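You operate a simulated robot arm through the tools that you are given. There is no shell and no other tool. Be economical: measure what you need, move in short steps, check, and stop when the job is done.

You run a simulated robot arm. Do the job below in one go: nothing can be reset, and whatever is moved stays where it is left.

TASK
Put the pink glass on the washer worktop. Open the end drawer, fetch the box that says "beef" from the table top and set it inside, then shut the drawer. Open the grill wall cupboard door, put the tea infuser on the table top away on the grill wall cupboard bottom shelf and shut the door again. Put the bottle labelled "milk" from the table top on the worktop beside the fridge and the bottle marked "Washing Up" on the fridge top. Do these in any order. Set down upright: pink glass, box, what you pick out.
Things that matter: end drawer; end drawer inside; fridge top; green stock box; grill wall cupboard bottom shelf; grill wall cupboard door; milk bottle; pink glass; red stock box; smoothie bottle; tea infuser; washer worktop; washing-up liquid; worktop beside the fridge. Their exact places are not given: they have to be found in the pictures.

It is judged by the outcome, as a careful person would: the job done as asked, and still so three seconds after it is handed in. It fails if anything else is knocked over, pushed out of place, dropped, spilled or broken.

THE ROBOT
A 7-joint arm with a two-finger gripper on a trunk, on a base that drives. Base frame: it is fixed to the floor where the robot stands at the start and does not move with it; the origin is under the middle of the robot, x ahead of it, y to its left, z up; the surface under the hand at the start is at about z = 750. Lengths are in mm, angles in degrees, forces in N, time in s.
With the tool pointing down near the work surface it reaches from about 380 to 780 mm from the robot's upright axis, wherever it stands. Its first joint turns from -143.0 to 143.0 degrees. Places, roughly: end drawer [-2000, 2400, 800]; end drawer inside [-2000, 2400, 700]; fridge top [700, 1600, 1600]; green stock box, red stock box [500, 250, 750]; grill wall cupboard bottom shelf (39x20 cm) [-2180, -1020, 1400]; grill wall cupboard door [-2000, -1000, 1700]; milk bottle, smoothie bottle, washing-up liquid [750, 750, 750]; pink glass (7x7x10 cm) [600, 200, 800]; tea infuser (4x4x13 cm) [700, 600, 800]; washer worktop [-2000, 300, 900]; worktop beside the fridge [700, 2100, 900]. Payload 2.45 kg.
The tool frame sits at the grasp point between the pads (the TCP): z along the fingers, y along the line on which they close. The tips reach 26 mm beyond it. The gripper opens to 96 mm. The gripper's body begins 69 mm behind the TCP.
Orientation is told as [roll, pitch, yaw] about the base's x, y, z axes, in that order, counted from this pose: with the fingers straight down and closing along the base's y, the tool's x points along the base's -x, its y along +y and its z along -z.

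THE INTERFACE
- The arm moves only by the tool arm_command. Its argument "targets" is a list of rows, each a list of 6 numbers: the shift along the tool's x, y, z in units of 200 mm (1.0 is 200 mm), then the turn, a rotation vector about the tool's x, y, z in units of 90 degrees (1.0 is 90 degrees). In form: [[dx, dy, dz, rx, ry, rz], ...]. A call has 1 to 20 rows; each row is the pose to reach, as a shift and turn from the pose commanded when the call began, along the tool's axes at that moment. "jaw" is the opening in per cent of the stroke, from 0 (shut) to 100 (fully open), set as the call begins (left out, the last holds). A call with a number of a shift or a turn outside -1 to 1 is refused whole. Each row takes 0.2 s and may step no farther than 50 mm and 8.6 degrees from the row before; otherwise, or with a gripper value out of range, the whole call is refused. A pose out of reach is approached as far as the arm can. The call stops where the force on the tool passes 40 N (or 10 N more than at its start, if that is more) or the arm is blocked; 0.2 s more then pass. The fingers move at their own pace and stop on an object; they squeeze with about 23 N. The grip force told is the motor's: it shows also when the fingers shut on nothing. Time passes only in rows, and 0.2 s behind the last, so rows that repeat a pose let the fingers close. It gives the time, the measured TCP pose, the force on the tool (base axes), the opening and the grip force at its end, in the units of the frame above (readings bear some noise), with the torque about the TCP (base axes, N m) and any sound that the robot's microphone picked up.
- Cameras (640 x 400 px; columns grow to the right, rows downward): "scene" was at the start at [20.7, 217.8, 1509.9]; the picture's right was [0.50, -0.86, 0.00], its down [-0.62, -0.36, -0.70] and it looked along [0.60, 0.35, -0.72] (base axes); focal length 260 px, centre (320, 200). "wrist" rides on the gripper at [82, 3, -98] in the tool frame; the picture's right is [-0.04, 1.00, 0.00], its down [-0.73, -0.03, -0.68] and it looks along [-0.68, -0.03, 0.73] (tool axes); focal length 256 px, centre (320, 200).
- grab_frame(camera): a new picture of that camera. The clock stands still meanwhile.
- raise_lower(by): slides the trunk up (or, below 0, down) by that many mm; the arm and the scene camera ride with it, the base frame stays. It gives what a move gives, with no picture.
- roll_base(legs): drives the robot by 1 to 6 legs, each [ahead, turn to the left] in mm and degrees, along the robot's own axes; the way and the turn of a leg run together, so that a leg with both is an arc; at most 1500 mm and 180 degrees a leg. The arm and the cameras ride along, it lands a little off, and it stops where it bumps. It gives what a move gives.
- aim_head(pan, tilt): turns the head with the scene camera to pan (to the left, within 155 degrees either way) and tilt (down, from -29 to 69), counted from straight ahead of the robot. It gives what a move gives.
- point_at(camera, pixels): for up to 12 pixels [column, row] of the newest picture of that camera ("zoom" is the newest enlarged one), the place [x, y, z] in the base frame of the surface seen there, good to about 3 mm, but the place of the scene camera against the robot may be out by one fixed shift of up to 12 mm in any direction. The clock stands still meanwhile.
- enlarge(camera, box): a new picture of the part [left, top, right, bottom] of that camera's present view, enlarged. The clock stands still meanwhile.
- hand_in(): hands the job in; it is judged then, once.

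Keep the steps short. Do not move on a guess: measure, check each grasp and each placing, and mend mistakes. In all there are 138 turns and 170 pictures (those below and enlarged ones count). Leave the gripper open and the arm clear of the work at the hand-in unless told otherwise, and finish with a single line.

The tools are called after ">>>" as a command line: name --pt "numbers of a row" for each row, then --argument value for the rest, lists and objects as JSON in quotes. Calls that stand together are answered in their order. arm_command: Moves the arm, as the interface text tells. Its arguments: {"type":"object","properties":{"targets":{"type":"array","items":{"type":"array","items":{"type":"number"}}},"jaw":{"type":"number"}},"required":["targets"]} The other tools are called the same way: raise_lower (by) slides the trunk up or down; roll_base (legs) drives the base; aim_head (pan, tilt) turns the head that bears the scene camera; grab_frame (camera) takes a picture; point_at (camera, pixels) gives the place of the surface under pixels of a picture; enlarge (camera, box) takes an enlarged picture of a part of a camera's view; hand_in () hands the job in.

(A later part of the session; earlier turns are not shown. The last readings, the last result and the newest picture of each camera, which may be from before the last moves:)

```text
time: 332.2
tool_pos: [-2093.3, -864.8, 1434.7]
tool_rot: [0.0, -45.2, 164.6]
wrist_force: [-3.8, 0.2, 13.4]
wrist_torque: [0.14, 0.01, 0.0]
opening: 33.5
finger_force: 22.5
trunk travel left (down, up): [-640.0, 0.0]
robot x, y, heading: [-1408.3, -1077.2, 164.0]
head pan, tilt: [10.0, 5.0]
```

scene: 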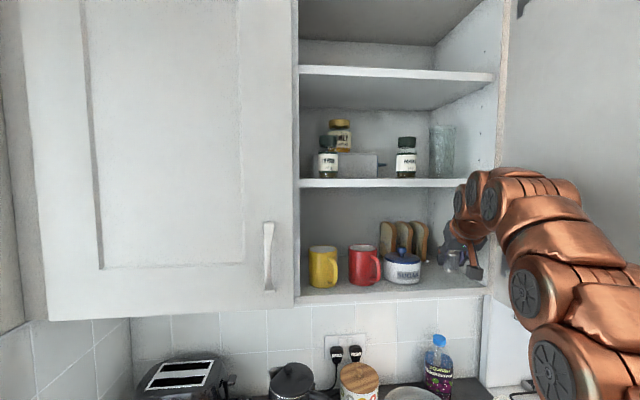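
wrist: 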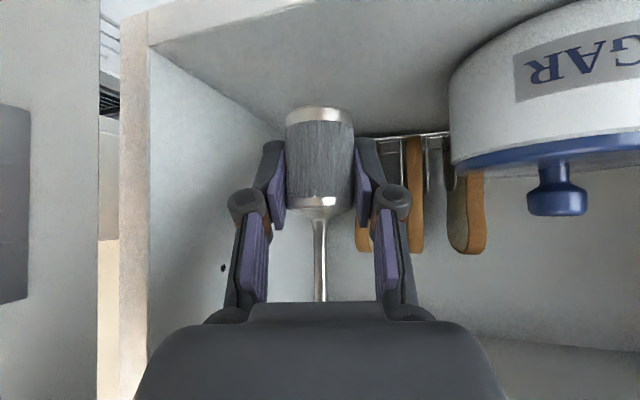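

Contact. I relax, open to 60 %, and draw back horizontally.

>>> arm_command --pt "-0.004 0 -0.004 0 0 0" --pt "-0.004 0 -0.004 0 0 0" --pt "-0.004 0 -0.004 0 0 0" --pt "-0.004 0 -0.004 0 0 0" --pt "0.05 0 -0.058 0 0 0" --pt "0.14 0 -0.148 0 0 0" --pt "0.25 0 -0.258 0 0 0" --pt "0.36 0 -0.368 0 0 0" --pt "0.47 0 -0.478 0 0 0" --jaw 60

>>> grab_frame --camera "wrist"

```text
time: 334.2
tool_pos: [-1965.9, -900.5, 1434.0]
tool_rot: [0.0, -44.8, 164.4]
wrist_force: [-1.3, 1.3, -0.7]
wrist_torque: [-0.01, 0.02, 0.01]
opening: 57.7
finger_force: 0.1
trunk travel left (down, up): [-640.0, 0.0]
robot x, y, heading: [-1409.5, -1078.3, 163.9]
head pan, tilt: [10.0, 5.0]
```

```text
83 pictures are left
```

wrist: 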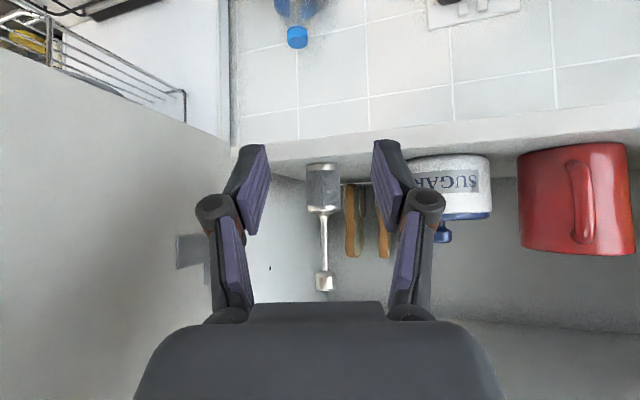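

The infuser stands upright on the bottom shelf. Now to shut the door: I back well off, go round to the outer side of the open leaf, hand closed.

>>> roll_base --legs '[[-500, 0], [0, -57.4], [600, 0], [0, 73.4]]'

>>> aim_head --pan 10 --tilt 5

>>> grab_frame --camera "scene"

>>> grab_frame --camera "wrist"

```text
time: 337.1
tool_pos: [-1535.3, -1024.8, 1412.5]
tool_rot: [-0.1, -43.1, 164.3]
wrist_force: [-2.3, 0.7, -2.4]
wrist_torque: [-0.05, -0.08, -0.02]
opening: 57.6
finger_force: 0.0
trunk travel left (down, up): [-640.0, 0.0]
robot x, y, heading: [-946.8, -1207.2, 163.9]
head pan, tilt: [10.0, 5.0]
stopped in leg 1: the robot was blocked; the commanded pose is now the measured one
```

```text
time: 337.7
tool_pos: [-1527.2, -1026.4, 1417.2]
tool_rot: [-0.2, -43.5, 164.5]
wrist_force: [0.3, -0.1, 0.0]
wrist_torque: [0.01, 0.0, 0.0]
opening: 57.5
finger_force: 0.0
trunk travel left (down, up): [-640.0, 0.0]
robot x, y, heading: [-947.3, -1210.5, 164.2]
head pan, tilt: [10.0, 5.0]
```

```text
82 pictures are left
```

scene: 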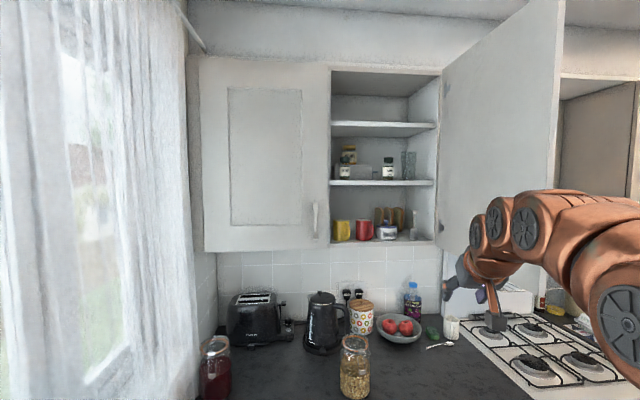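

```text
81 pictures are left
```

wrist: 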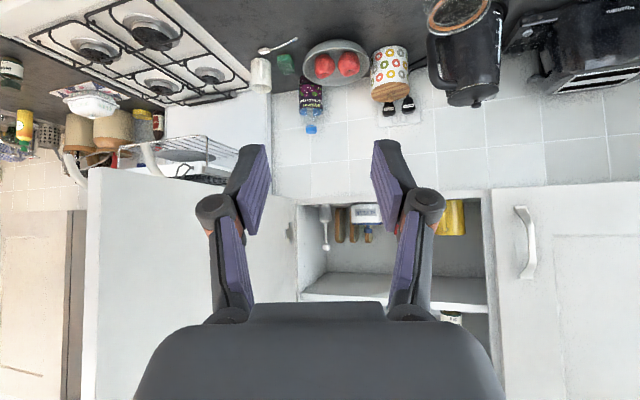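

The base was blocked behind. I look there before moving.

>>> aim_head --pan 150 --tilt 45

>>> grab_frame --camera "scene"

>>> aim_head --pan -150 --tilt 45

>>> grab_frame --camera "scene"

```text
time: 339.9
tool_pos: [-1527.1, -1026.7, 1416.2]
tool_rot: [-0.1, -43.6, 164.4]
wrist_force: [0.0, 0.5, -0.1]
wrist_torque: [-0.01, -0.03, -0.01]
opening: 57.6
finger_force: 0.0
trunk travel left (down, up): [-640.0, 0.0]
robot x, y, heading: [-947.0, -1209.1, 164.0]
head pan, tilt: [150.0, 45.0]
```

```text
80 pictures are left
```

scene: 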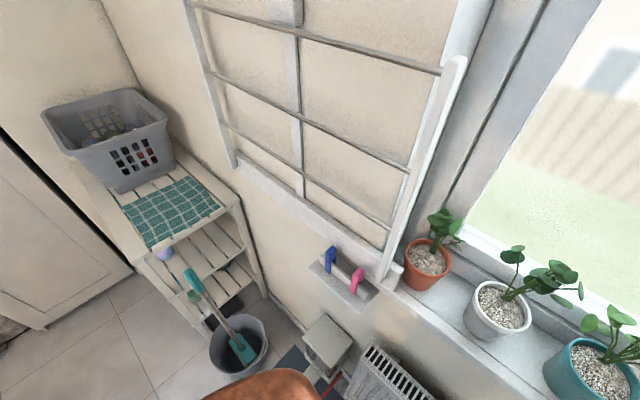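

```text
time: 344.0
tool_pos: [-1527.0, -1025.1, 1417.7]
tool_rot: [-0.2, -43.6, 164.4]
wrist_force: [-0.1, -0.3, 0.9]
wrist_torque: [-0.02, -0.01, -0.01]
opening: 57.7
finger_force: 0.1
trunk travel left (down, up): [-640.0, 0.0]
robot x, y, heading: [-946.9, -1207.5, 163.9]
head pan, tilt: [-150.0, 45.0]
```

```text
79 pictures are left
```

scene: 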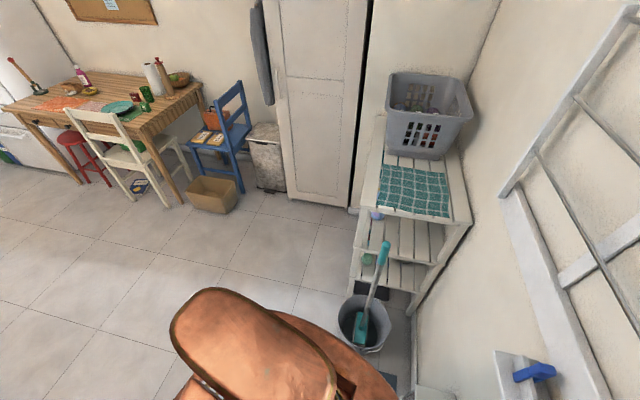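

It touched the bucket by the shelf rack. I measure the bucket, and look at it closely, to see whether it moved.

>>> point_at --camera "scene" --pixels '[[345, 325], [390, 330], [368, 348], [350, 300], [388, 348], [380, 245], [366, 292], [345, 340]]'

>>> enlarge --camera "scene" --box '[320, 230, 440, 390]'

```text
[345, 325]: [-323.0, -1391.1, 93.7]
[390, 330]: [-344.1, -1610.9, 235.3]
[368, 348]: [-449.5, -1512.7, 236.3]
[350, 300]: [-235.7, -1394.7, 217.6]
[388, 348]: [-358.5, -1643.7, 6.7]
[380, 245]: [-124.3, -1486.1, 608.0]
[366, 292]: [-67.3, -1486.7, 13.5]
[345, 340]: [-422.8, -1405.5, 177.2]
```

```text
2.50 times, centred on (380, 310) of scene
```

zoom: 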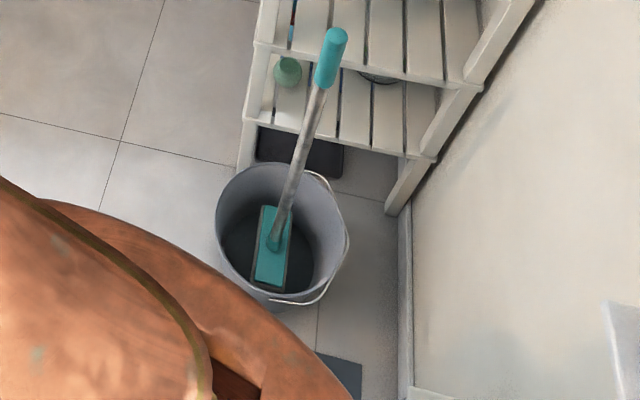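

It was probably the bowl on the dark mat behind-left. I ease forward and look at it.

>>> roll_base --legs '[[200, 0]]'

>>> aim_head --pan 125 --tilt 55

>>> grab_frame --camera "scene"

```text
time: 345.6
tool_pos: [-1720.8, -972.2, 1416.2]
tool_rot: [0.0, -43.5, 164.6]
wrist_force: [-0.2, -0.6, 0.7]
wrist_torque: [0.04, 0.01, -0.02]
opening: 57.6
finger_force: 0.0
trunk travel left (down, up): [-640.0, 0.0]
robot x, y, heading: [-1138.2, -1152.2, 163.9]
head pan, tilt: [-150.0, 45.0]
```

```text
time: 349.4
tool_pos: [-1721.8, -973.0, 1414.3]
tool_rot: [-0.1, -43.5, 164.6]
wrist_force: [-0.8, 0.1, -0.6]
wrist_torque: [-0.02, 0.04, 0.0]
opening: 57.7
finger_force: 0.1
trunk travel left (down, up): [-640.0, 0.0]
robot x, y, heading: [-1142.8, -1154.0, 163.9]
head pan, tilt: [125.0, 55.0]
```

```text
77 pictures are left
```

scene: 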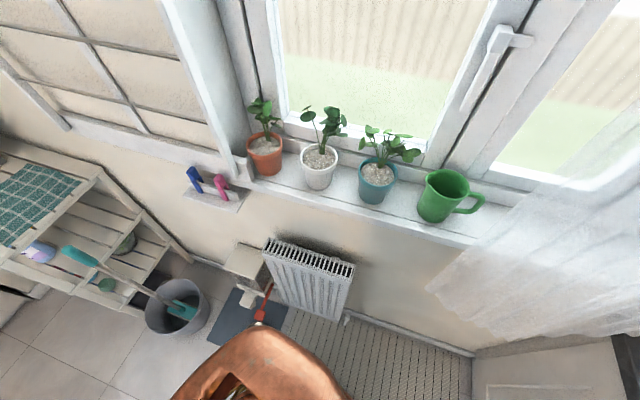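

The bowl's place is hidden by my shoulder. I retract the arm, back a little within space already used, and turn to go round the leaf; then look again.

>>> arm_command --pt "0.127 0 -0.12 0 0 0" --pt "0.253 0 -0.241 0 0 0" --pt "0.38 0 -0.361 0 0 0" --pt "0.507 0 -0.482 0 0 0" --jaw 0

>>> roll_base --legs '[[-80, 0], [0, -70], [536, 0]]'

>>> aim_head --pan 155 --tilt 45

>>> grab_frame --camera "scene"

```text
time: 350.4
tool_pos: [-1587.1, -1009.7, 1414.7]
tool_rot: [0.0, -43.6, 164.6]
wrist_force: [0.5, 0.0, 0.3]
wrist_torque: [-0.01, -0.01, 0.03]
opening: 0.0
finger_force: 23.2
trunk travel left (down, up): [-640.0, 0.0]
robot x, y, heading: [-1140.3, -1151.4, 163.9]
head pan, tilt: [125.0, 55.0]
```

```text
time: 357.2
tool_pos: [-1115.1, -172.7, 1411.5]
tool_rot: [-0.1, -43.5, 94.4]
wrist_force: [0.1, -0.2, 0.1]
wrist_torque: [0.05, 0.01, -0.02]
opening: 0.0
finger_force: 22.9
trunk travel left (down, up): [-640.0, 0.0]
robot x, y, heading: [-1101.2, -641.8, 94.0]
head pan, tilt: [125.0, 55.0]
```

```text
time: 358.1
tool_pos: [-1115.0, -173.1, 1411.7]
tool_rot: [-0.2, -43.6, 94.5]
wrist_force: [0.8, 0.0, 0.1]
wrist_torque: [0.01, -0.01, -0.02]
opening: 0.0
finger_force: 23.4
trunk travel left (down, up): [-640.0, 0.0]
robot x, y, heading: [-1100.6, -644.1, 93.6]
head pan, tilt: [154.7, 45.0]
```

```text
76 pictures are left
```

scene: 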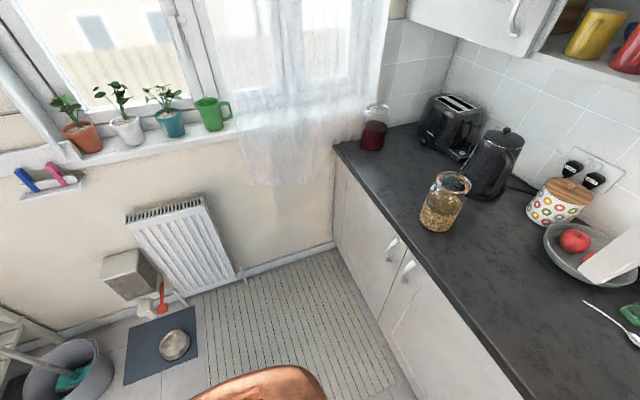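

The bowl sits on its mat as before and the bucket is upright. Now I turn towards the leaf's outer side.

>>> roll_base --legs '[[0, 86]]'

>>> grab_frame --camera "wrist"

```text
time: 362.2
tool_pos: [-1568.6, -629.6, 1413.2]
tool_rot: [-0.1, -43.5, -179.1]
wrist_force: [-0.5, 0.0, -0.3]
wrist_torque: [-0.03, -0.03, -0.01]
opening: 0.0
finger_force: 23.3
trunk travel left (down, up): [-640.0, 0.0]
robot x, y, heading: [-1096.7, -642.3, -179.7]
head pan, tilt: [154.7, 45.0]
```

```text
75 pictures are left
```

wrist: 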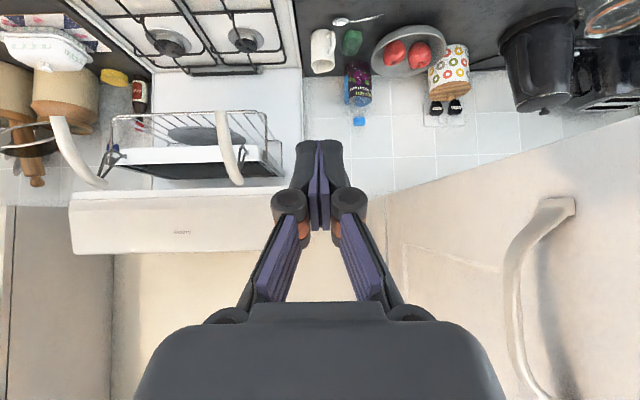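

I see the leaf's outer face with its handle. I turn the closed hand to heading 220° and bring the fingertips beside the leaf's end strip.

>>> arm_command --pt "-0.036 0.098 -0.014 -0.06 0 -0.063" --pt "-0.072 0.196 -0.028 -0.119 0 -0.126" --pt "-0.108 0.293 -0.042 -0.179 0 -0.188" --pt "-0.144 0.391 -0.056 -0.238 0 -0.251" --pt "-0.18 0.489 -0.07 -0.298 0 -0.314"

>>> grab_frame --camera "wrist"

```text
time: 363.4
tool_pos: [-1582.0, -727.8, 1448.6]
tool_rot: [0.0, -43.5, -140.0]
wrist_force: [0.1, 0.2, 0.1]
wrist_torque: [0.0, -0.04, -0.02]
opening: 0.0
finger_force: 23.2
trunk travel left (down, up): [-640.0, 0.0]
robot x, y, heading: [-1098.0, -640.1, -179.7]
head pan, tilt: [154.7, 45.0]
```

```text
74 pictures are left
```

wrist: 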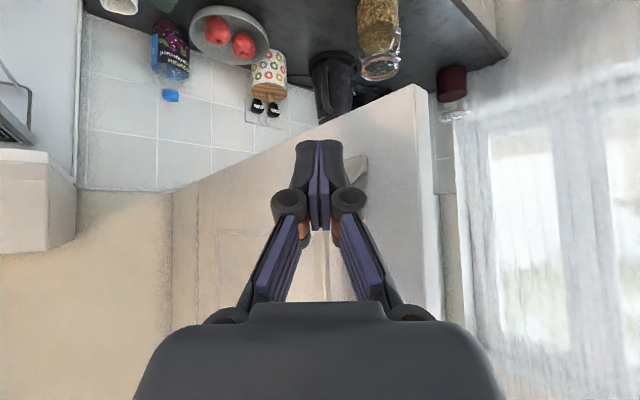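

I check where the handle and the leaf's end are relative to the fingertips.

>>> point_at --camera "wrist" --pixels '[[355, 170], [350, 162], [412, 110], [413, 200], [375, 140], [250, 190], [322, 260]]'

```text
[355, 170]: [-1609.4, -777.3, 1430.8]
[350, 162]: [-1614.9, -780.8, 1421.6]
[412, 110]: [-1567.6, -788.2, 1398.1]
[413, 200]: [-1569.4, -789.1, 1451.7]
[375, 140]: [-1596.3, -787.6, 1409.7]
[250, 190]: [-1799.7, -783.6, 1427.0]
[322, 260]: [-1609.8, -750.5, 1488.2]
```

There is a 34 mm strip between the handle and the leaf's end. I shift there and push slowly along the arc to about 70°.

>>> arm_command --pt "0.064 0.042 -0.005 0 0 0" --pt "0.02 0.11 0.035 0 0 0" --pt "-0.02 0.18 0.074 0 0 0" --pt "-0.047 0.22 0.1 0 0 0" --pt "-0.074 0.259 0.125 0 0 0" --pt "-0.101 0.299 0.151 0 0 0" --pt "-0.128 0.339 0.176 0 0 0" --pt "-0.154 0.379 0.202 0 0 0" --pt "-0.181 0.418 0.228 0 0 0" --pt "-0.208 0.458 0.253 0 0 0" --pt "-0.239 0.491 0.283 0 0 0" --pt "-0.271 0.523 0.312 0 0 0" --pt "-0.302 0.556 0.342 0 0 0" --pt "-0.333 0.589 0.372 0 0 0" --pt "-0.365 0.622 0.402 0 0 0" --pt "-0.396 0.654 0.431 0 0 0" --pt "-0.427 0.687 0.461 0 0 0"

>>> grab_frame --camera "wrist"

```text
time: 367.0
tool_pos: [-1590.4, -913.1, 1439.5]
tool_rot: [0.0, -43.5, -140.1]
wrist_force: [0.4, 0.5, 0.1]
wrist_torque: [-0.05, 0.01, 0.02]
opening: 0.0
finger_force: 23.3
trunk travel left (down, up): [-640.0, 0.0]
robot x, y, heading: [-1095.5, -639.1, -179.9]
head pan, tilt: [154.7, 45.0]
```

```text
73 pictures are left
```

wrist: 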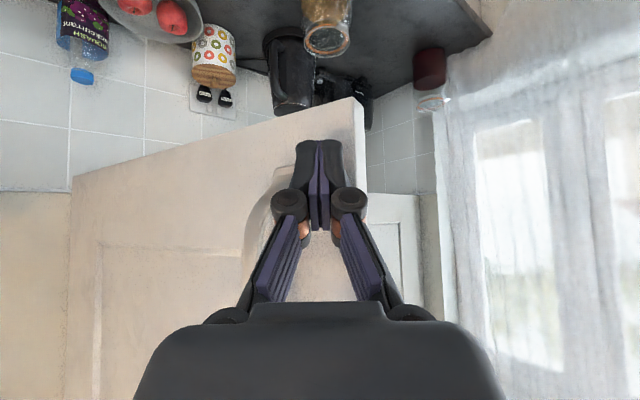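

Going well (≈70°). I continue to about 50°.

>>> arm_command --pt "-0.041 0.029 0.039 0 0 0" --pt "-0.082 0.057 0.078 0 0 0" --pt "-0.123 0.086 0.117 0 0 0" --pt "-0.164 0.115 0.156 0 0 0" --pt "-0.205 0.143 0.195 0 0 0" --pt "-0.246 0.172 0.234 0 0 0" --pt "-0.29 0.19 0.276 0 0 0" --pt "-0.335 0.209 0.318 0 0 0" --pt "-0.379 0.227 0.36 0 0 0" --pt "-0.423 0.245 0.402 0 0 0" --pt "-0.468 0.264 0.444 0 0 0" --pt "-0.512 0.282 0.486 0 0 0"

>>> grab_frame --camera "wrist"

```text
time: 369.6
tool_pos: [-1665.2, -1048.3, 1439.5]
tool_rot: [0.0, -43.6, -140.2]
wrist_force: [0.7, 0.0, -0.2]
wrist_torque: [-0.02, -0.03, -0.01]
opening: 0.0
finger_force: 22.6
trunk travel left (down, up): [-640.0, 0.0]
robot x, y, heading: [-1097.2, -637.4, -179.6]
head pan, tilt: [154.7, 45.0]
```

```text
72 pictures are left
```

wrist: 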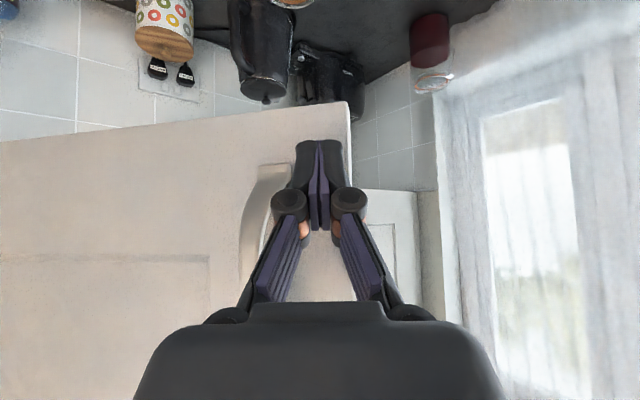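

≈50° now. From here I need to stand closer. I draw the hand off the leaf and towards the robot's front first.

>>> arm_command --pt "0.117 -0.021 -0.111 0.031 0 0.032" --pt "0.234 -0.042 -0.222 0.061 0 0.064" --pt "0.351 -0.064 -0.333 0.092 0 0.097" --pt "0.468 -0.085 -0.444 0.122 0 0.129" --pt "0.585 -0.106 -0.555 0.153 0 0.161"

>>> arm_command --pt "0.05 -0.188 -0.047 0.031 0 0.032" --pt "0.099 -0.376 -0.094 0.061 0 0.064" --pt "0.149 -0.564 -0.141 0.092 0 0.097" --pt "0.198 -0.752 -0.188 0.122 0 0.129" --pt "0.248 -0.94 -0.235 0.153 0 0.161"

>>> roll_base --legs '[[243, 0], [0, -90], [-152, 0], [0, 90]]'

>>> grab_frame --camera "wrist"

```text
time: 370.8
tool_pos: [-1553.2, -926.4, 1439.4]
tool_rot: [-0.1, -43.4, -160.3]
wrist_force: [-0.7, -0.4, 0.3]
wrist_torque: [0.0, -0.01, 0.0]
opening: 0.0
finger_force: 23.3
trunk travel left (down, up): [-640.0, 0.0]
robot x, y, heading: [-1096.4, -639.7, -179.6]
head pan, tilt: [154.7, 45.0]
```

```text
time: 372.0
tool_pos: [-1553.1, -727.8, 1438.2]
tool_rot: [-0.3, -43.4, 179.8]
wrist_force: [0.2, -0.6, 0.6]
wrist_torque: [0.01, -0.01, -0.02]
opening: 0.0
finger_force: 23.1
trunk travel left (down, up): [-640.0, 0.0]
robot x, y, heading: [-1095.6, -635.9, -179.5]
head pan, tilt: [154.7, 45.0]
```

```text
time: 382.4
tool_pos: [-1791.8, -887.3, 1439.0]
tool_rot: [-0.1, -43.5, -179.2]
wrist_force: [-0.3, 0.3, 0.5]
wrist_torque: [0.02, -0.02, 0.01]
opening: 0.0
finger_force: 23.0
trunk travel left (down, up): [-640.0, 0.0]
robot x, y, heading: [-1339.2, -800.3, -178.7]
head pan, tilt: [154.7, 45.0]
```

```text
71 pictures are left
```

wrist: 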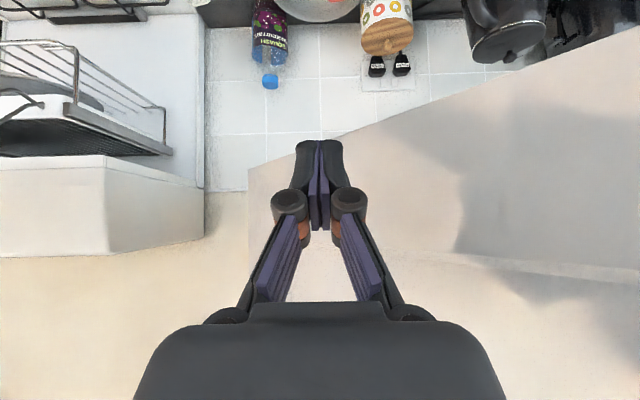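

I measure the leaf's outer face from here.

>>> point_at --camera "wrist" --pixels '[[400, 140], [520, 110], [280, 200], [600, 100], [400, 240], [330, 140]]'

```text
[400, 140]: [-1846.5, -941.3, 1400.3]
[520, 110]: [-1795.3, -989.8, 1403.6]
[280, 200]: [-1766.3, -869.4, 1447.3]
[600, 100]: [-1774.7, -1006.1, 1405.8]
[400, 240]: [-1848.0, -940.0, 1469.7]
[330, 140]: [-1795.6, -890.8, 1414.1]
```

Leaf at ≈47°. I turn the hand square to it, just off the face, inside of the handle.

>>> arm_command --pt "0.026 0.05 -0.025 -0.059 0 -0.062" --pt "0.052 0.101 -0.049 -0.117 0 -0.124" --pt "0.078 0.151 -0.074 -0.176 0 -0.185" --pt "0.104 0.202 -0.099 -0.235 0 -0.247" --pt "0.13 0.252 -0.123 -0.293 0 -0.309" --pt "0.156 0.303 -0.148 -0.352 0 -0.371"

>>> grab_frame --camera "wrist"

```text
time: 383.8
tool_pos: [-1748.8, -969.4, 1436.5]
tool_rot: [-1.0, -42.9, -132.4]
wrist_force: [0.0, -0.5, -0.2]
wrist_torque: [-0.03, 0.03, 0.0]
opening: 0.1
finger_force: 22.9
trunk travel left (down, up): [-640.0, 0.0]
robot x, y, heading: [-1339.1, -799.2, -178.8]
head pan, tilt: [154.7, 45.0]
```

```text
70 pictures are left
```

wrist: 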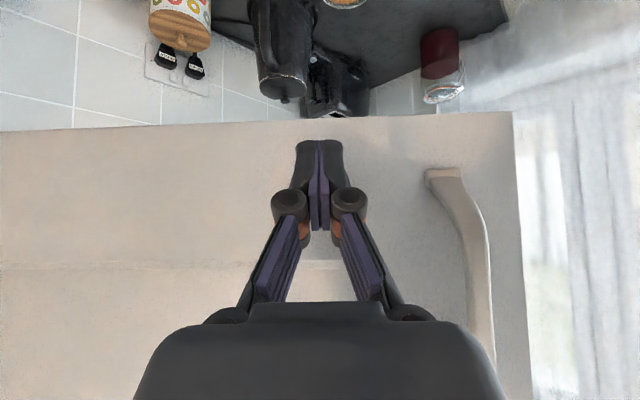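

Square to the leaf and clear of the handle. I push along the arc, turning with it, to about 10°.

>>> arm_command --pt "-0.046 -0.01 0.043 0 0 0" --pt "-0.096 -0.011 0.09 0.019 0 0.02" --pt "-0.146 -0.012 0.137 0.038 0 0.041" --pt "-0.197 -0.013 0.183 0.057 0 0.061" --pt "-0.247 -0.014 0.23 0.076 0 0.082" --pt "-0.297 -0.015 0.277 0.095 0 0.102" --pt "-0.347 -0.031 0.324 0.115 0 0.123" --pt "-0.397 -0.047 0.371 0.134 0 0.144" --pt "-0.448 -0.062 0.417 0.154 0 0.165" --pt "-0.498 -0.078 0.464 0.173 0 0.186" --pt "-0.548 -0.094 0.511 0.193 0 0.207" --pt "-0.592 -0.122 0.552 0.211 0 0.227" --pt "-0.635 -0.15 0.592 0.229 0 0.246" --pt "-0.679 -0.179 0.633 0.248 0 0.266" --pt "-0.722 -0.207 0.673 0.266 0 0.285" --pt "-0.766 -0.235 0.714 0.284 0 0.305"

>>> grab_frame --camera "wrist"

```text
time: 387.2
tool_pos: [-1925.9, -1090.7, 1435.2]
tool_rot: [-0.7, -43.3, -170.1]
wrist_force: [-0.3, 0.2, -0.9]
wrist_torque: [0.01, 0.01, 0.03]
opening: 0.1
finger_force: 22.5
trunk travel left (down, up): [-640.0, 0.0]
robot x, y, heading: [-1342.1, -794.9, -178.9]
head pan, tilt: [154.7, 45.0]
```

```text
69 pictures are left
```

wrist: 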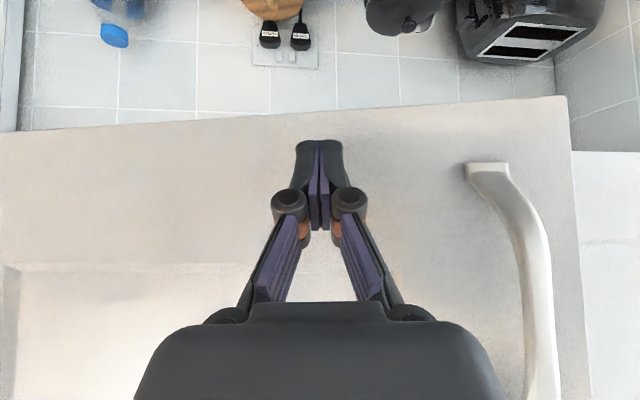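

Nearly shut (≈11°). I drive forward 50 mm slowly, which pushes it further, then finish with the arm under force guard.

>>> roll_base --legs '[[50, 0]]'

>>> arm_command --pt "-0.036 0.005 0.034 0 0 0" --pt "-0.072 0.01 0.068 0 0 0" --pt "-0.1 0.012 0.095 0 0 0" --pt "-0.125 0.014 0.118 0 0 0" --pt "-0.15 0.015 0.141 0 0 0" --pt "-0.17 0.016 0.16 0 0 0"

>>> grab_frame --camera "wrist"

```text
time: 388.1
tool_pos: [-1974.1, -1091.3, 1435.1]
tool_rot: [-0.7, -43.3, -170.0]
wrist_force: [0.8, 0.3, 0.9]
wrist_torque: [-0.03, 0.01, 0.0]
opening: 0.0
finger_force: 23.0
trunk travel left (down, up): [-640.0, 0.0]
robot x, y, heading: [-1391.0, -797.1, -178.9]
head pan, tilt: [154.7, 45.0]
```

```text
time: 389.6
tool_pos: [-2012.1, -1149.2, 1420.0]
tool_rot: [-2.6, -42.7, -168.6]
wrist_force: [0.7, -1.4, -0.1]
wrist_torque: [0.04, 0.04, -0.08]
opening: 0.2
finger_force: 23.4
trunk travel left (down, up): [-640.0, 0.0]
robot x, y, heading: [-1389.7, -797.2, -178.9]
head pan, tilt: [154.7, 45.0]
stopped in row 6: the force on the tool passed its limit at 42 N (the readings are from after the stop); the commanded pose is now the measured one
```

```text
68 pictures are left
```

wrist: 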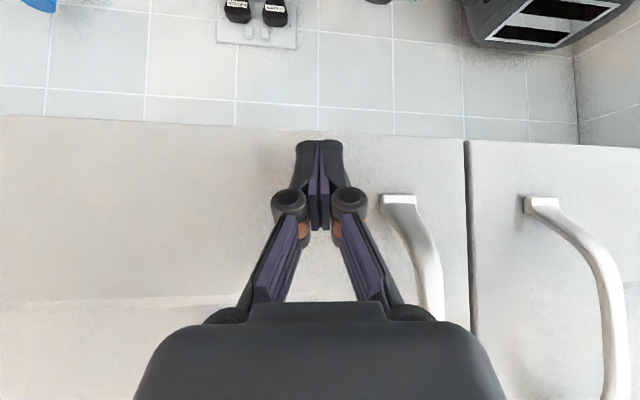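

The door seems shut (force limit reached, gap line even with the left door). I draw back and check depth.

>>> arm_command --pt "0.1 0 -0.1 0 0 0" --pt "0.25 0 -0.25 0 0 0" --pt "0.4 0 -0.4 0 0 0" --pt "0.55 0 -0.55 0 0 0"

>>> grab_frame --camera "wrist"

>>> point_at --camera "wrist" --pixels '[[100, 180], [230, 180], [390, 170], [430, 190], [470, 190], [520, 180]]'

```text
time: 390.6
tool_pos: [-1860.8, -1123.3, 1428.3]
tool_rot: [-2.8, -42.5, -168.4]
wrist_force: [-1.1, -0.4, -0.8]
wrist_torque: [0.04, -0.02, 0.03]
opening: 0.0
finger_force: 23.1
trunk travel left (down, up): [-640.0, 0.0]
robot x, y, heading: [-1391.4, -796.4, -178.8]
head pan, tilt: [154.7, 45.0]
```

```text
67 pictures are left
```

wrist: 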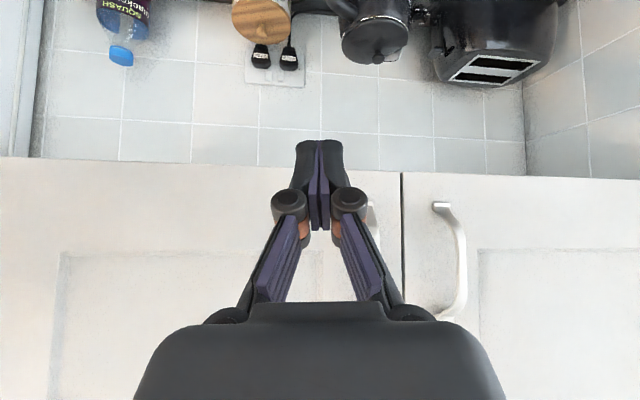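

```text
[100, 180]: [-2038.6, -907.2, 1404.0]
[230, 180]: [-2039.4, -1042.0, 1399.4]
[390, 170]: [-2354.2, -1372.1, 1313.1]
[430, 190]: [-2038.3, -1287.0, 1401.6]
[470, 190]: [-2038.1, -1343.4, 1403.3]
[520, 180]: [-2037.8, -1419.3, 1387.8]
```

The cupboard door is flush and shut. Next the beef box. I back off, recentre the arm and turn the tool down.

>>> roll_base --legs '[[-300, 0]]'

>>> arm_command --pt "0.089 -0.186 0.04 0.016 0 0.017" --pt "0.178 -0.372 0.08 0.031 0 0.034" --pt "0.267 -0.558 0.12 0.047 0 0.051" --pt "0.356 -0.744 0.16 0.062 0 0.068" --pt "0.445 -0.93 0.2 0.078 0 0.085" --jaw 100

>>> arm_command --pt "0.046 -0.113 0.06 0 0.079 0" --pt "0.092 -0.227 0.12 0 0.157 0" --pt "0.138 -0.34 0.18 0 0.236 0" --pt "0.184 -0.453 0.24 0 0.315 0" --pt "0.23 -0.567 0.3 0 0.393 0" --pt "0.276 -0.68 0.36 0 0.472 0"

```text
time: 392.7
tool_pos: [-1564.0, -1115.6, 1428.1]
tool_rot: [-3.1, -42.7, -168.4]
wrist_force: [0.3, -0.4, 0.1]
wrist_torque: [0.0, -0.02, -0.03]
opening: 0.0
finger_force: 22.8
trunk travel left (down, up): [-640.0, 0.0]
robot x, y, heading: [-1090.4, -789.9, -178.6]
head pan, tilt: [154.7, 45.0]
```

```text
time: 393.9
tool_pos: [-1555.3, -944.7, 1341.9]
tool_rot: [-4.2, -43.1, -177.8]
wrist_force: [1.0, 0.5, 0.7]
wrist_torque: [0.01, 0.02, 0.02]
opening: 96.0
finger_force: 0.0
trunk travel left (down, up): [-640.0, 0.0]
robot x, y, heading: [-1090.1, -791.9, -178.8]
head pan, tilt: [154.7, 45.0]
```

```text
time: 395.3
tool_pos: [-1562.3, -803.1, 1259.2]
tool_rot: [-3.0, -0.6, 179.2]
wrist_force: [0.0, -0.6, -0.2]
wrist_torque: [0.04, 0.04, -0.02]
opening: 95.9
finger_force: 0.0
trunk travel left (down, up): [-640.0, 0.0]
robot x, y, heading: [-1089.8, -793.2, -178.8]
head pan, tilt: [154.7, 45.0]
```

Good. I drive to the table, facing the beef box (y≈365).

>>> roll_base --legs '[[0, -128.7], [1460, 0], [0, -52.5]]'

>>> aim_head --pan 0 --tilt 45

>>> grab_frame --camera "scene"

```text
time: 410.2
tool_pos: [264.2, 386.7, 1258.6]
tool_rot: [-3.1, -0.6, -1.7]
wrist_force: [0.1, 0.0, 0.8]
wrist_torque: [-0.02, -0.04, 0.0]
opening: 96.3
finger_force: 0.1
trunk travel left (down, up): [-640.0, 0.0]
robot x, y, heading: [-208.5, 379.9, 0.5]
head pan, tilt: [154.7, 45.0]
```

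```text
time: 412.6
tool_pos: [265.4, 385.6, 1258.6]
tool_rot: [-3.0, -0.6, -1.7]
wrist_force: [0.3, -0.1, -0.3]
wrist_torque: [0.02, 0.02, 0.01]
opening: 96.0
finger_force: 0.1
trunk travel left (down, up): [-640.0, 0.0]
robot x, y, heading: [-210.6, 380.8, 0.4]
head pan, tilt: [0.0, 45.0]
```

```text
66 pictures are left
```

scene: 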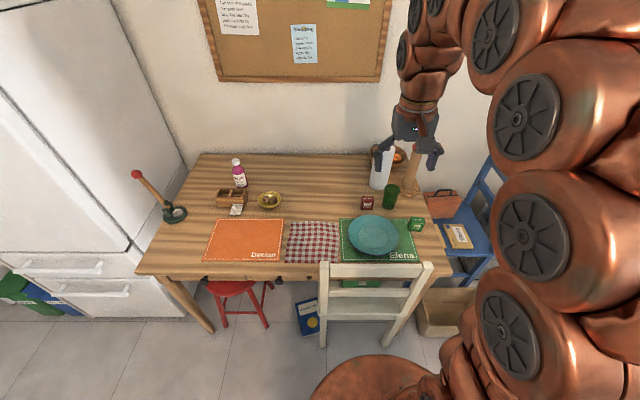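

Table is undisturbed. I drive 158 mm ahead, lower to the starting trunk height, and put the hand above the box.

>>> roll_base --legs '[[158, 0]]'

>>> raise_lower --by -120

>>> arm_command --pt "-0.2 -0.02 0.1 -0.007 0 -0.004" --pt "-0.4 -0.04 0.2 -0.013 0 -0.008" --pt "-0.6 -0.06 0.3 -0.02 0 -0.011" --pt "-0.8 -0.09 0.4 -0.026 0 -0.015" --pt "-0.98 -0.11 0.5 -0.033 -0.007 -0.019"

>>> grab_frame --camera "wrist"

```text
time: 414.0
tool_pos: [423.7, 387.3, 1257.9]
tool_rot: [-3.1, -0.6, -1.8]
wrist_force: [-0.5, -0.3, 0.6]
wrist_torque: [0.01, -0.03, 0.01]
opening: 95.9
finger_force: 0.2
trunk travel left (down, up): [-640.0, 0.0]
robot x, y, heading: [-48.6, 377.2, 0.3]
head pan, tilt: [0.0, 45.0]
```

```text
time: 415.5
tool_pos: [424.2, 386.9, 1137.6]
tool_rot: [-3.1, -0.7, -1.9]
wrist_force: [0.7, -0.4, 0.3]
wrist_torque: [-0.01, 0.0, 0.01]
opening: 96.0
finger_force: 0.2
trunk travel left (down, up): [-520.0, 120.0]
robot x, y, heading: [-50.0, 380.0, 0.0]
head pan, tilt: [0.0, 45.0]
```

```text
time: 416.7
tool_pos: [620.5, 352.8, 1041.7]
tool_rot: [-0.2, -1.2, 0.0]
wrist_force: [-0.7, 0.2, 0.3]
wrist_torque: [0.02, -0.04, -0.03]
opening: 96.0
finger_force: 0.1
trunk travel left (down, up): [-520.0, 120.0]
robot x, y, heading: [-49.2, 381.0, 0.2]
head pan, tilt: [0.0, 45.0]
```

```text
65 pictures are left
```

wrist: 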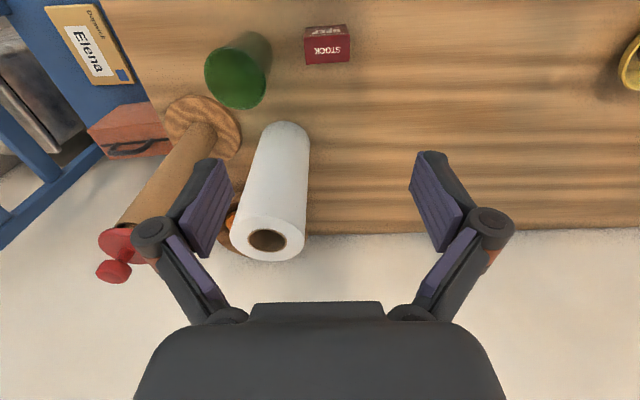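

I measure the box's corners and the paper roll.

>>> point_at --camera "wrist" --pixels '[[306, 30], [345, 26], [307, 62], [349, 60], [306, 40], [347, 37], [267, 240], [300, 210], [250, 215], [285, 130], [238, 95]]'

>>> enlarge --camera "wrist" --box '[190, 0, 380, 120]'

```text
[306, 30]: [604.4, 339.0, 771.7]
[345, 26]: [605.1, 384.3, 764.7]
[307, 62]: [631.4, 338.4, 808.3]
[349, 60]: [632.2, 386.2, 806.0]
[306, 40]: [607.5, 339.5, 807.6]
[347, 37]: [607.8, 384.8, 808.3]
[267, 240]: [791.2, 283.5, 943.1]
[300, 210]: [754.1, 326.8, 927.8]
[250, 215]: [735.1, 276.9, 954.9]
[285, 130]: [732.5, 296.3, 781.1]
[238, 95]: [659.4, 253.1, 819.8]
```

```text
3.33 times, centred on (285, 60) of wrist
```

zoom: 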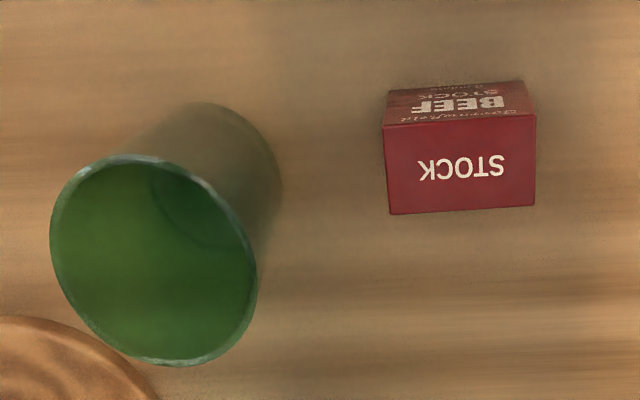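

Box: x 606–636, y 339–387, top 807. I centre on (621,363) and go down with the jaw at 72 mm.

>>> arm_command --pt "0 0.05 0.2 0 0 0" --pt "0 0.05 0.42 0 0.006 0" --pt "0 0.05 0.64 0 0.013 0" --pt "0 0.05 0.86 0 0.013 0" --jaw 75

>>> grab_frame --camera "wrist"

```text
time: 417.7
tool_pos: [624.0, 362.1, 869.2]
tool_rot: [-0.2, -0.1, -0.1]
wrist_force: [-0.7, 0.0, 0.8]
wrist_torque: [0.01, -0.02, -0.03]
opening: 71.8
finger_force: 0.1
trunk travel left (down, up): [-520.0, 120.0]
robot x, y, heading: [-53.2, 383.2, 0.1]
head pan, tilt: [0.0, 45.0]
```

```text
63 pictures are left
```

wrist: 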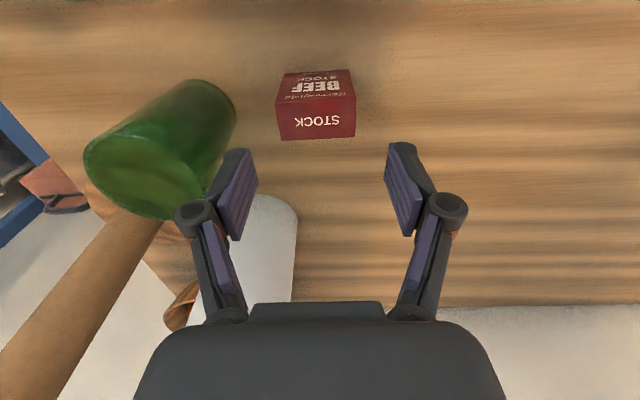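

Aligned. I lower 86 mm and close.

>>> arm_command --pt "0.01 0 0.15 0 0 0" --pt "0.01 0 0.3 0 0 0" --pt "0.01 0 0.43 0 0 0"

>>> arm_command --pt "0 0 0 0 0 0" --pt "0 0 0 0 0 0" --pt "0 0 0 0 0 0" --jaw 20

>>> raise_lower --by 120

>>> grab_frame --camera "wrist"

```text
time: 418.5
tool_pos: [621.4, 363.5, 784.8]
tool_rot: [-0.2, -0.1, 0.0]
wrist_force: [-0.2, -0.8, -0.4]
wrist_torque: [0.01, -0.02, -0.02]
opening: 72.0
finger_force: 0.1
trunk travel left (down, up): [-520.0, 120.0]
robot x, y, heading: [-48.4, 383.5, 0.2]
head pan, tilt: [0.0, 45.0]
```

```text
time: 419.3
tool_pos: [619.8, 364.5, 783.8]
tool_rot: [-0.1, 0.0, 0.0]
wrist_force: [0.5, -0.6, 2.0]
wrist_torque: [0.03, -0.03, 0.0]
opening: 51.1
finger_force: 23.2
trunk travel left (down, up): [-520.0, 120.0]
robot x, y, heading: [-47.6, 379.7, 0.2]
head pan, tilt: [0.0, 45.0]
```

```text
time: 420.8
tool_pos: [620.0, 362.8, 902.7]
tool_rot: [-0.2, -0.1, 0.1]
wrist_force: [0.0, -0.3, -0.9]
wrist_torque: [0.01, -0.01, 0.01]
opening: 51.3
finger_force: 23.3
trunk travel left (down, up): [-640.0, 0.0]
robot x, y, heading: [-52.2, 379.4, 0.3]
head pan, tilt: [0.0, 45.0]
```

```text
62 pictures are left
```

wrist: 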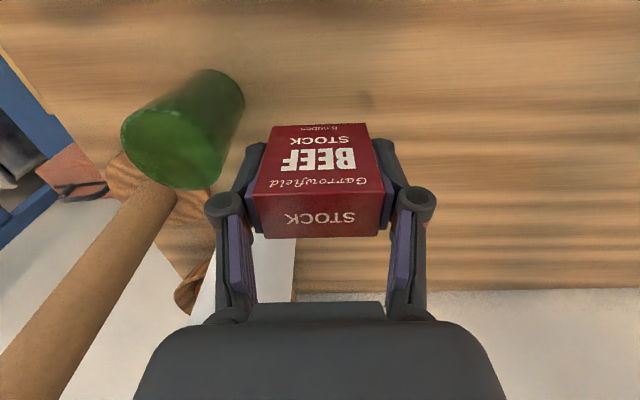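

Held (51 mm). I lift and retract the hand, then travel backwards to the drawer.

>>> arm_command --pt "0 0 -0.2 0 0 0" --pt "0 0 -0.4 0 0 0" --pt "0.15 0 -0.55 0 0 0" --pt "0.3 0 -0.7 0 0 0" --pt "0.45 0 -0.85 0 0 0" --pt "0.62 0 -0.95 0 0 0" --pt "0.8 0 -1.0 0 0 0"

>>> roll_base --legs '[[-180, 0], [0, -66.7], [-1500, 0], [-542, 0], [0, -113.3]]'

>>> aim_head --pan 0 --tilt 45

>>> grab_frame --camera "scene"

```text
time: 422.4
tool_pos: [461.3, 365.4, 1104.2]
tool_rot: [-0.2, 0.0, 0.0]
wrist_force: [-0.3, -0.5, -2.7]
wrist_torque: [-0.02, 0.05, 0.0]
opening: 51.5
finger_force: 22.8
trunk travel left (down, up): [-640.0, 0.0]
robot x, y, heading: [-47.9, 381.0, -0.0]
head pan, tilt: [0.0, 45.0]
```

```text
time: 441.4
tool_pos: [-1554.3, 2274.3, 1103.6]
tool_rot: [-0.2, 0.0, -179.2]
wrist_force: [-0.6, -1.4, -0.8]
wrist_torque: [0.01, 0.01, 0.01]
opening: 51.5
finger_force: 23.4
trunk travel left (down, up): [-640.0, 0.0]
robot x, y, heading: [-1042.1, 2265.9, -178.6]
head pan, tilt: [0.0, 45.0]
```

```text
time: 442.0
tool_pos: [-1553.5, 2274.2, 1103.5]
tool_rot: [-0.2, 0.0, -179.1]
wrist_force: [0.2, 1.3, -1.2]
wrist_torque: [0.01, 0.02, -0.02]
opening: 51.5
finger_force: 23.9
trunk travel left (down, up): [-640.0, 0.0]
robot x, y, heading: [-1049.4, 2267.2, -178.8]
head pan, tilt: [0.0, 45.0]
```

```text
61 pictures are left
```

scene: 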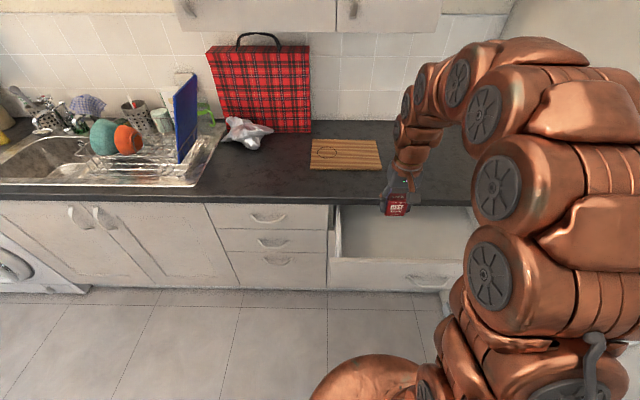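

The drawer is open ahead. I measure its inside.

>>> point_at --camera "scene" --pixels '[[370, 235], [370, 225], [400, 245], [370, 259], [370, 264], [335, 240], [345, 206], [380, 252], [350, 240]]'

>>> grab_frame --camera "wrist"

```text
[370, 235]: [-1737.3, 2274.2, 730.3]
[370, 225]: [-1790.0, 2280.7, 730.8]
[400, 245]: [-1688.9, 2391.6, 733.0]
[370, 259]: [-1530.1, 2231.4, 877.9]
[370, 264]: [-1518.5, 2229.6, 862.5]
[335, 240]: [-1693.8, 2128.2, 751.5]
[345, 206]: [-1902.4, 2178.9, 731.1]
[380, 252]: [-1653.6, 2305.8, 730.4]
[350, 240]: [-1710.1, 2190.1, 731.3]
```

```text
60 pictures are left
```

wrist: 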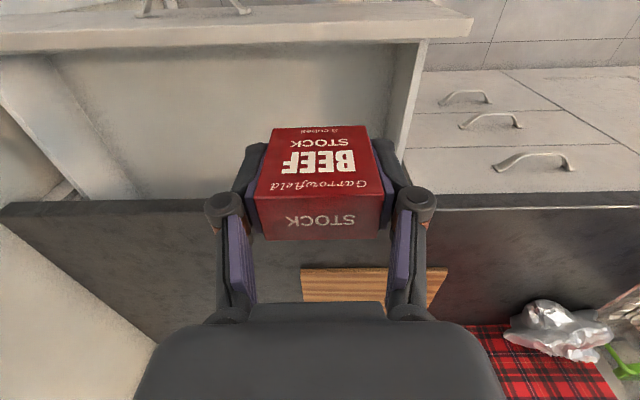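

Drawer bottom z≈721; I'll set the box at (-1668,2300), which leaves room for the wrist camera. I move over it and lower with the trunk to just inside.

>>> arm_command --pt "-0.19 -0.046 0 0 0 0" --pt "-0.38 -0.093 0 0 0 0" --pt "-0.568 -0.139 0 0 0 0"

>>> raise_lower --by -220

>>> grab_frame --camera "wrist"

>>> grab_frame --camera "scene"

```text
time: 442.8
tool_pos: [-1667.5, 2300.6, 1103.9]
tool_rot: [-0.1, 0.0, -179.1]
wrist_force: [0.6, -0.9, -0.8]
wrist_torque: [-0.03, 0.05, 0.01]
opening: 51.2
finger_force: 23.3
trunk travel left (down, up): [-640.0, 0.0]
robot x, y, heading: [-1044.9, 2267.0, -178.7]
head pan, tilt: [0.0, 45.0]
```

```text
time: 445.1
tool_pos: [-1667.3, 2298.4, 883.4]
tool_rot: [-0.3, -0.1, -179.0]
wrist_force: [0.3, -0.3, 0.1]
wrist_torque: [0.0, -0.02, -0.02]
opening: 51.4
finger_force: 23.1
trunk travel left (down, up): [-420.0, 220.0]
robot x, y, heading: [-1042.2, 2266.5, -178.8]
head pan, tilt: [0.0, 45.0]
```

```text
59 pictures are left
```

wrist: 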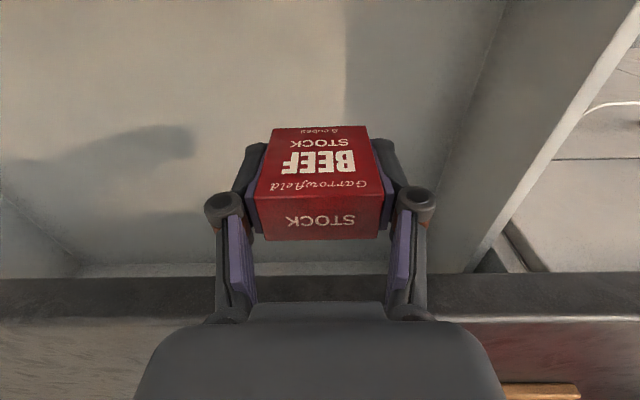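

```text
58 pictures are left
```

scene: 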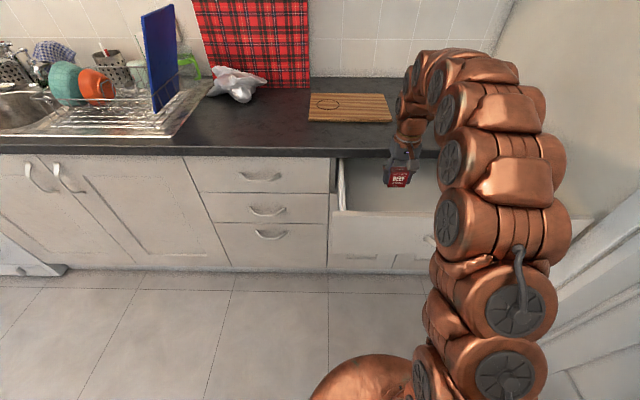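

I check the drawer bottom's height with the wrist camera and lower the arm by 118 mm.

>>> point_at --camera "wrist" --pixels '[[420, 120], [230, 60], [420, 230], [350, 20], [500, 290]]'

>>> arm_command --pt "0 0 0.15 0 0 0" --pt "0 0 0.3 0 0 0" --pt "0 0 0.45 0 0 0" --pt "0 0 0.57 0 0 0"

>>> grab_frame --camera "scene"

```text
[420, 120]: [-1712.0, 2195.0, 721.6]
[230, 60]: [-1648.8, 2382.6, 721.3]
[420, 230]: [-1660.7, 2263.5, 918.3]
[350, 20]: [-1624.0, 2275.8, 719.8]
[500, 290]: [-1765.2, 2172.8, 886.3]
```

```text
time: 446.1
tool_pos: [-1667.0, 2299.7, 768.5]
tool_rot: [-0.2, 0.1, -179.0]
wrist_force: [-0.7, 0.9, -1.0]
wrist_torque: [0.02, 0.01, -0.01]
opening: 51.5
finger_force: 22.9
trunk travel left (down, up): [-420.0, 220.0]
robot x, y, heading: [-1045.9, 2269.8, -178.9]
head pan, tilt: [0.0, 45.0]
```

```text
57 pictures are left
```

scene: 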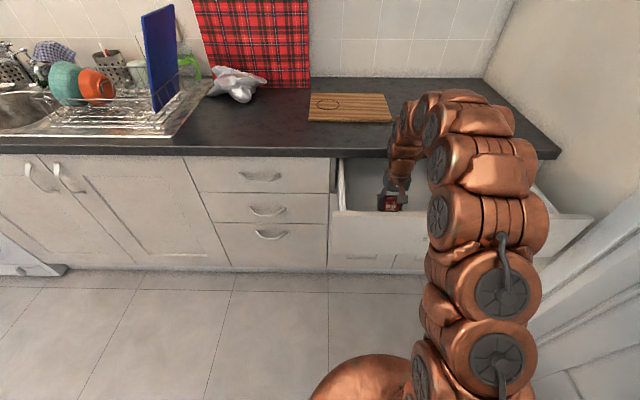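

Bottom z≈721, so contact is expected near TCP 756. I lower gently.

>>> arm_command --pt "0 0 0.025 0 0 0" --pt "0 0 0.045 0 0 0" --pt "0 0 0.055 0 0 0" --pt "0 0 0.062 0 0 0"

```text
time: 447.1
tool_pos: [-1667.8, 2299.7, 756.0]
tool_rot: [-0.1, -0.1, -179.1]
wrist_force: [-0.8, -0.1, -0.3]
wrist_torque: [0.0, 0.0, 0.0]
opening: 51.3
finger_force: 23.1
trunk travel left (down, up): [-420.0, 220.0]
robot x, y, heading: [-1045.7, 2267.3, -179.1]
head pan, tilt: [0.0, 45.0]
```

>>> arm_command --pt "0 0 0.005 0 0 0" --pt "0 0 0.01 0 0 0" --pt "0 0 0.014 0 0 0"

```text
time: 447.9
tool_pos: [-1668.5, 2299.8, 755.0]
tool_rot: [-0.2, -0.2, -179.1]
wrist_force: [-1.0, 0.8, 20.5]
wrist_torque: [0.0, 0.02, 0.03]
opening: 52.0
finger_force: 22.9
trunk travel left (down, up): [-420.0, 220.0]
robot x, y, heading: [-1047.6, 2265.5, -178.8]
head pan, tilt: [0.0, 45.0]
```

Contact. I relax 1 mm, open, and rise.

>>> arm_command --pt "0 0 -0.006 0 0 0" --pt "0 0 -0.006 0 0 0" --pt "0 0 -0.006 0 0 0" --pt "0 0 -0.1 0 0 0" --pt "0 0 -0.3 0 0 0" --pt "0 0 -0.5 0 0 0" --pt "0 0 -0.7 0 0 0" --pt "0 0 -0.9 0 0 0" --jaw 85

>>> grab_frame --camera "wrist"

```text
time: 449.7
tool_pos: [-1665.7, 2298.8, 935.6]
tool_rot: [-0.1, 0.0, -179.1]
wrist_force: [-0.1, 0.8, -0.1]
wrist_torque: [-0.01, -0.02, -0.01]
opening: 81.8
finger_force: 0.0
trunk travel left (down, up): [-420.0, 220.0]
robot x, y, heading: [-1047.5, 2266.5, -178.8]
head pan, tilt: [0.0, 45.0]
```

```text
56 pictures are left
```

wrist: 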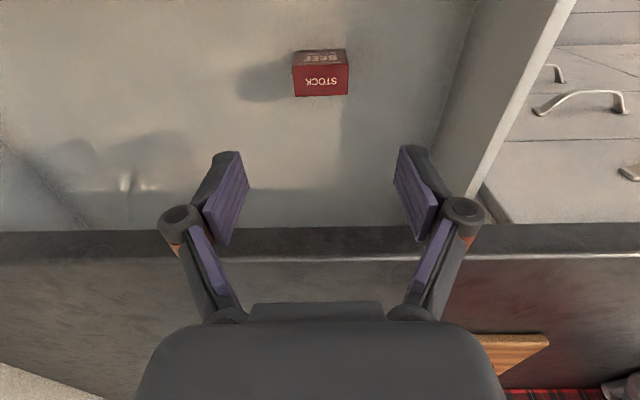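

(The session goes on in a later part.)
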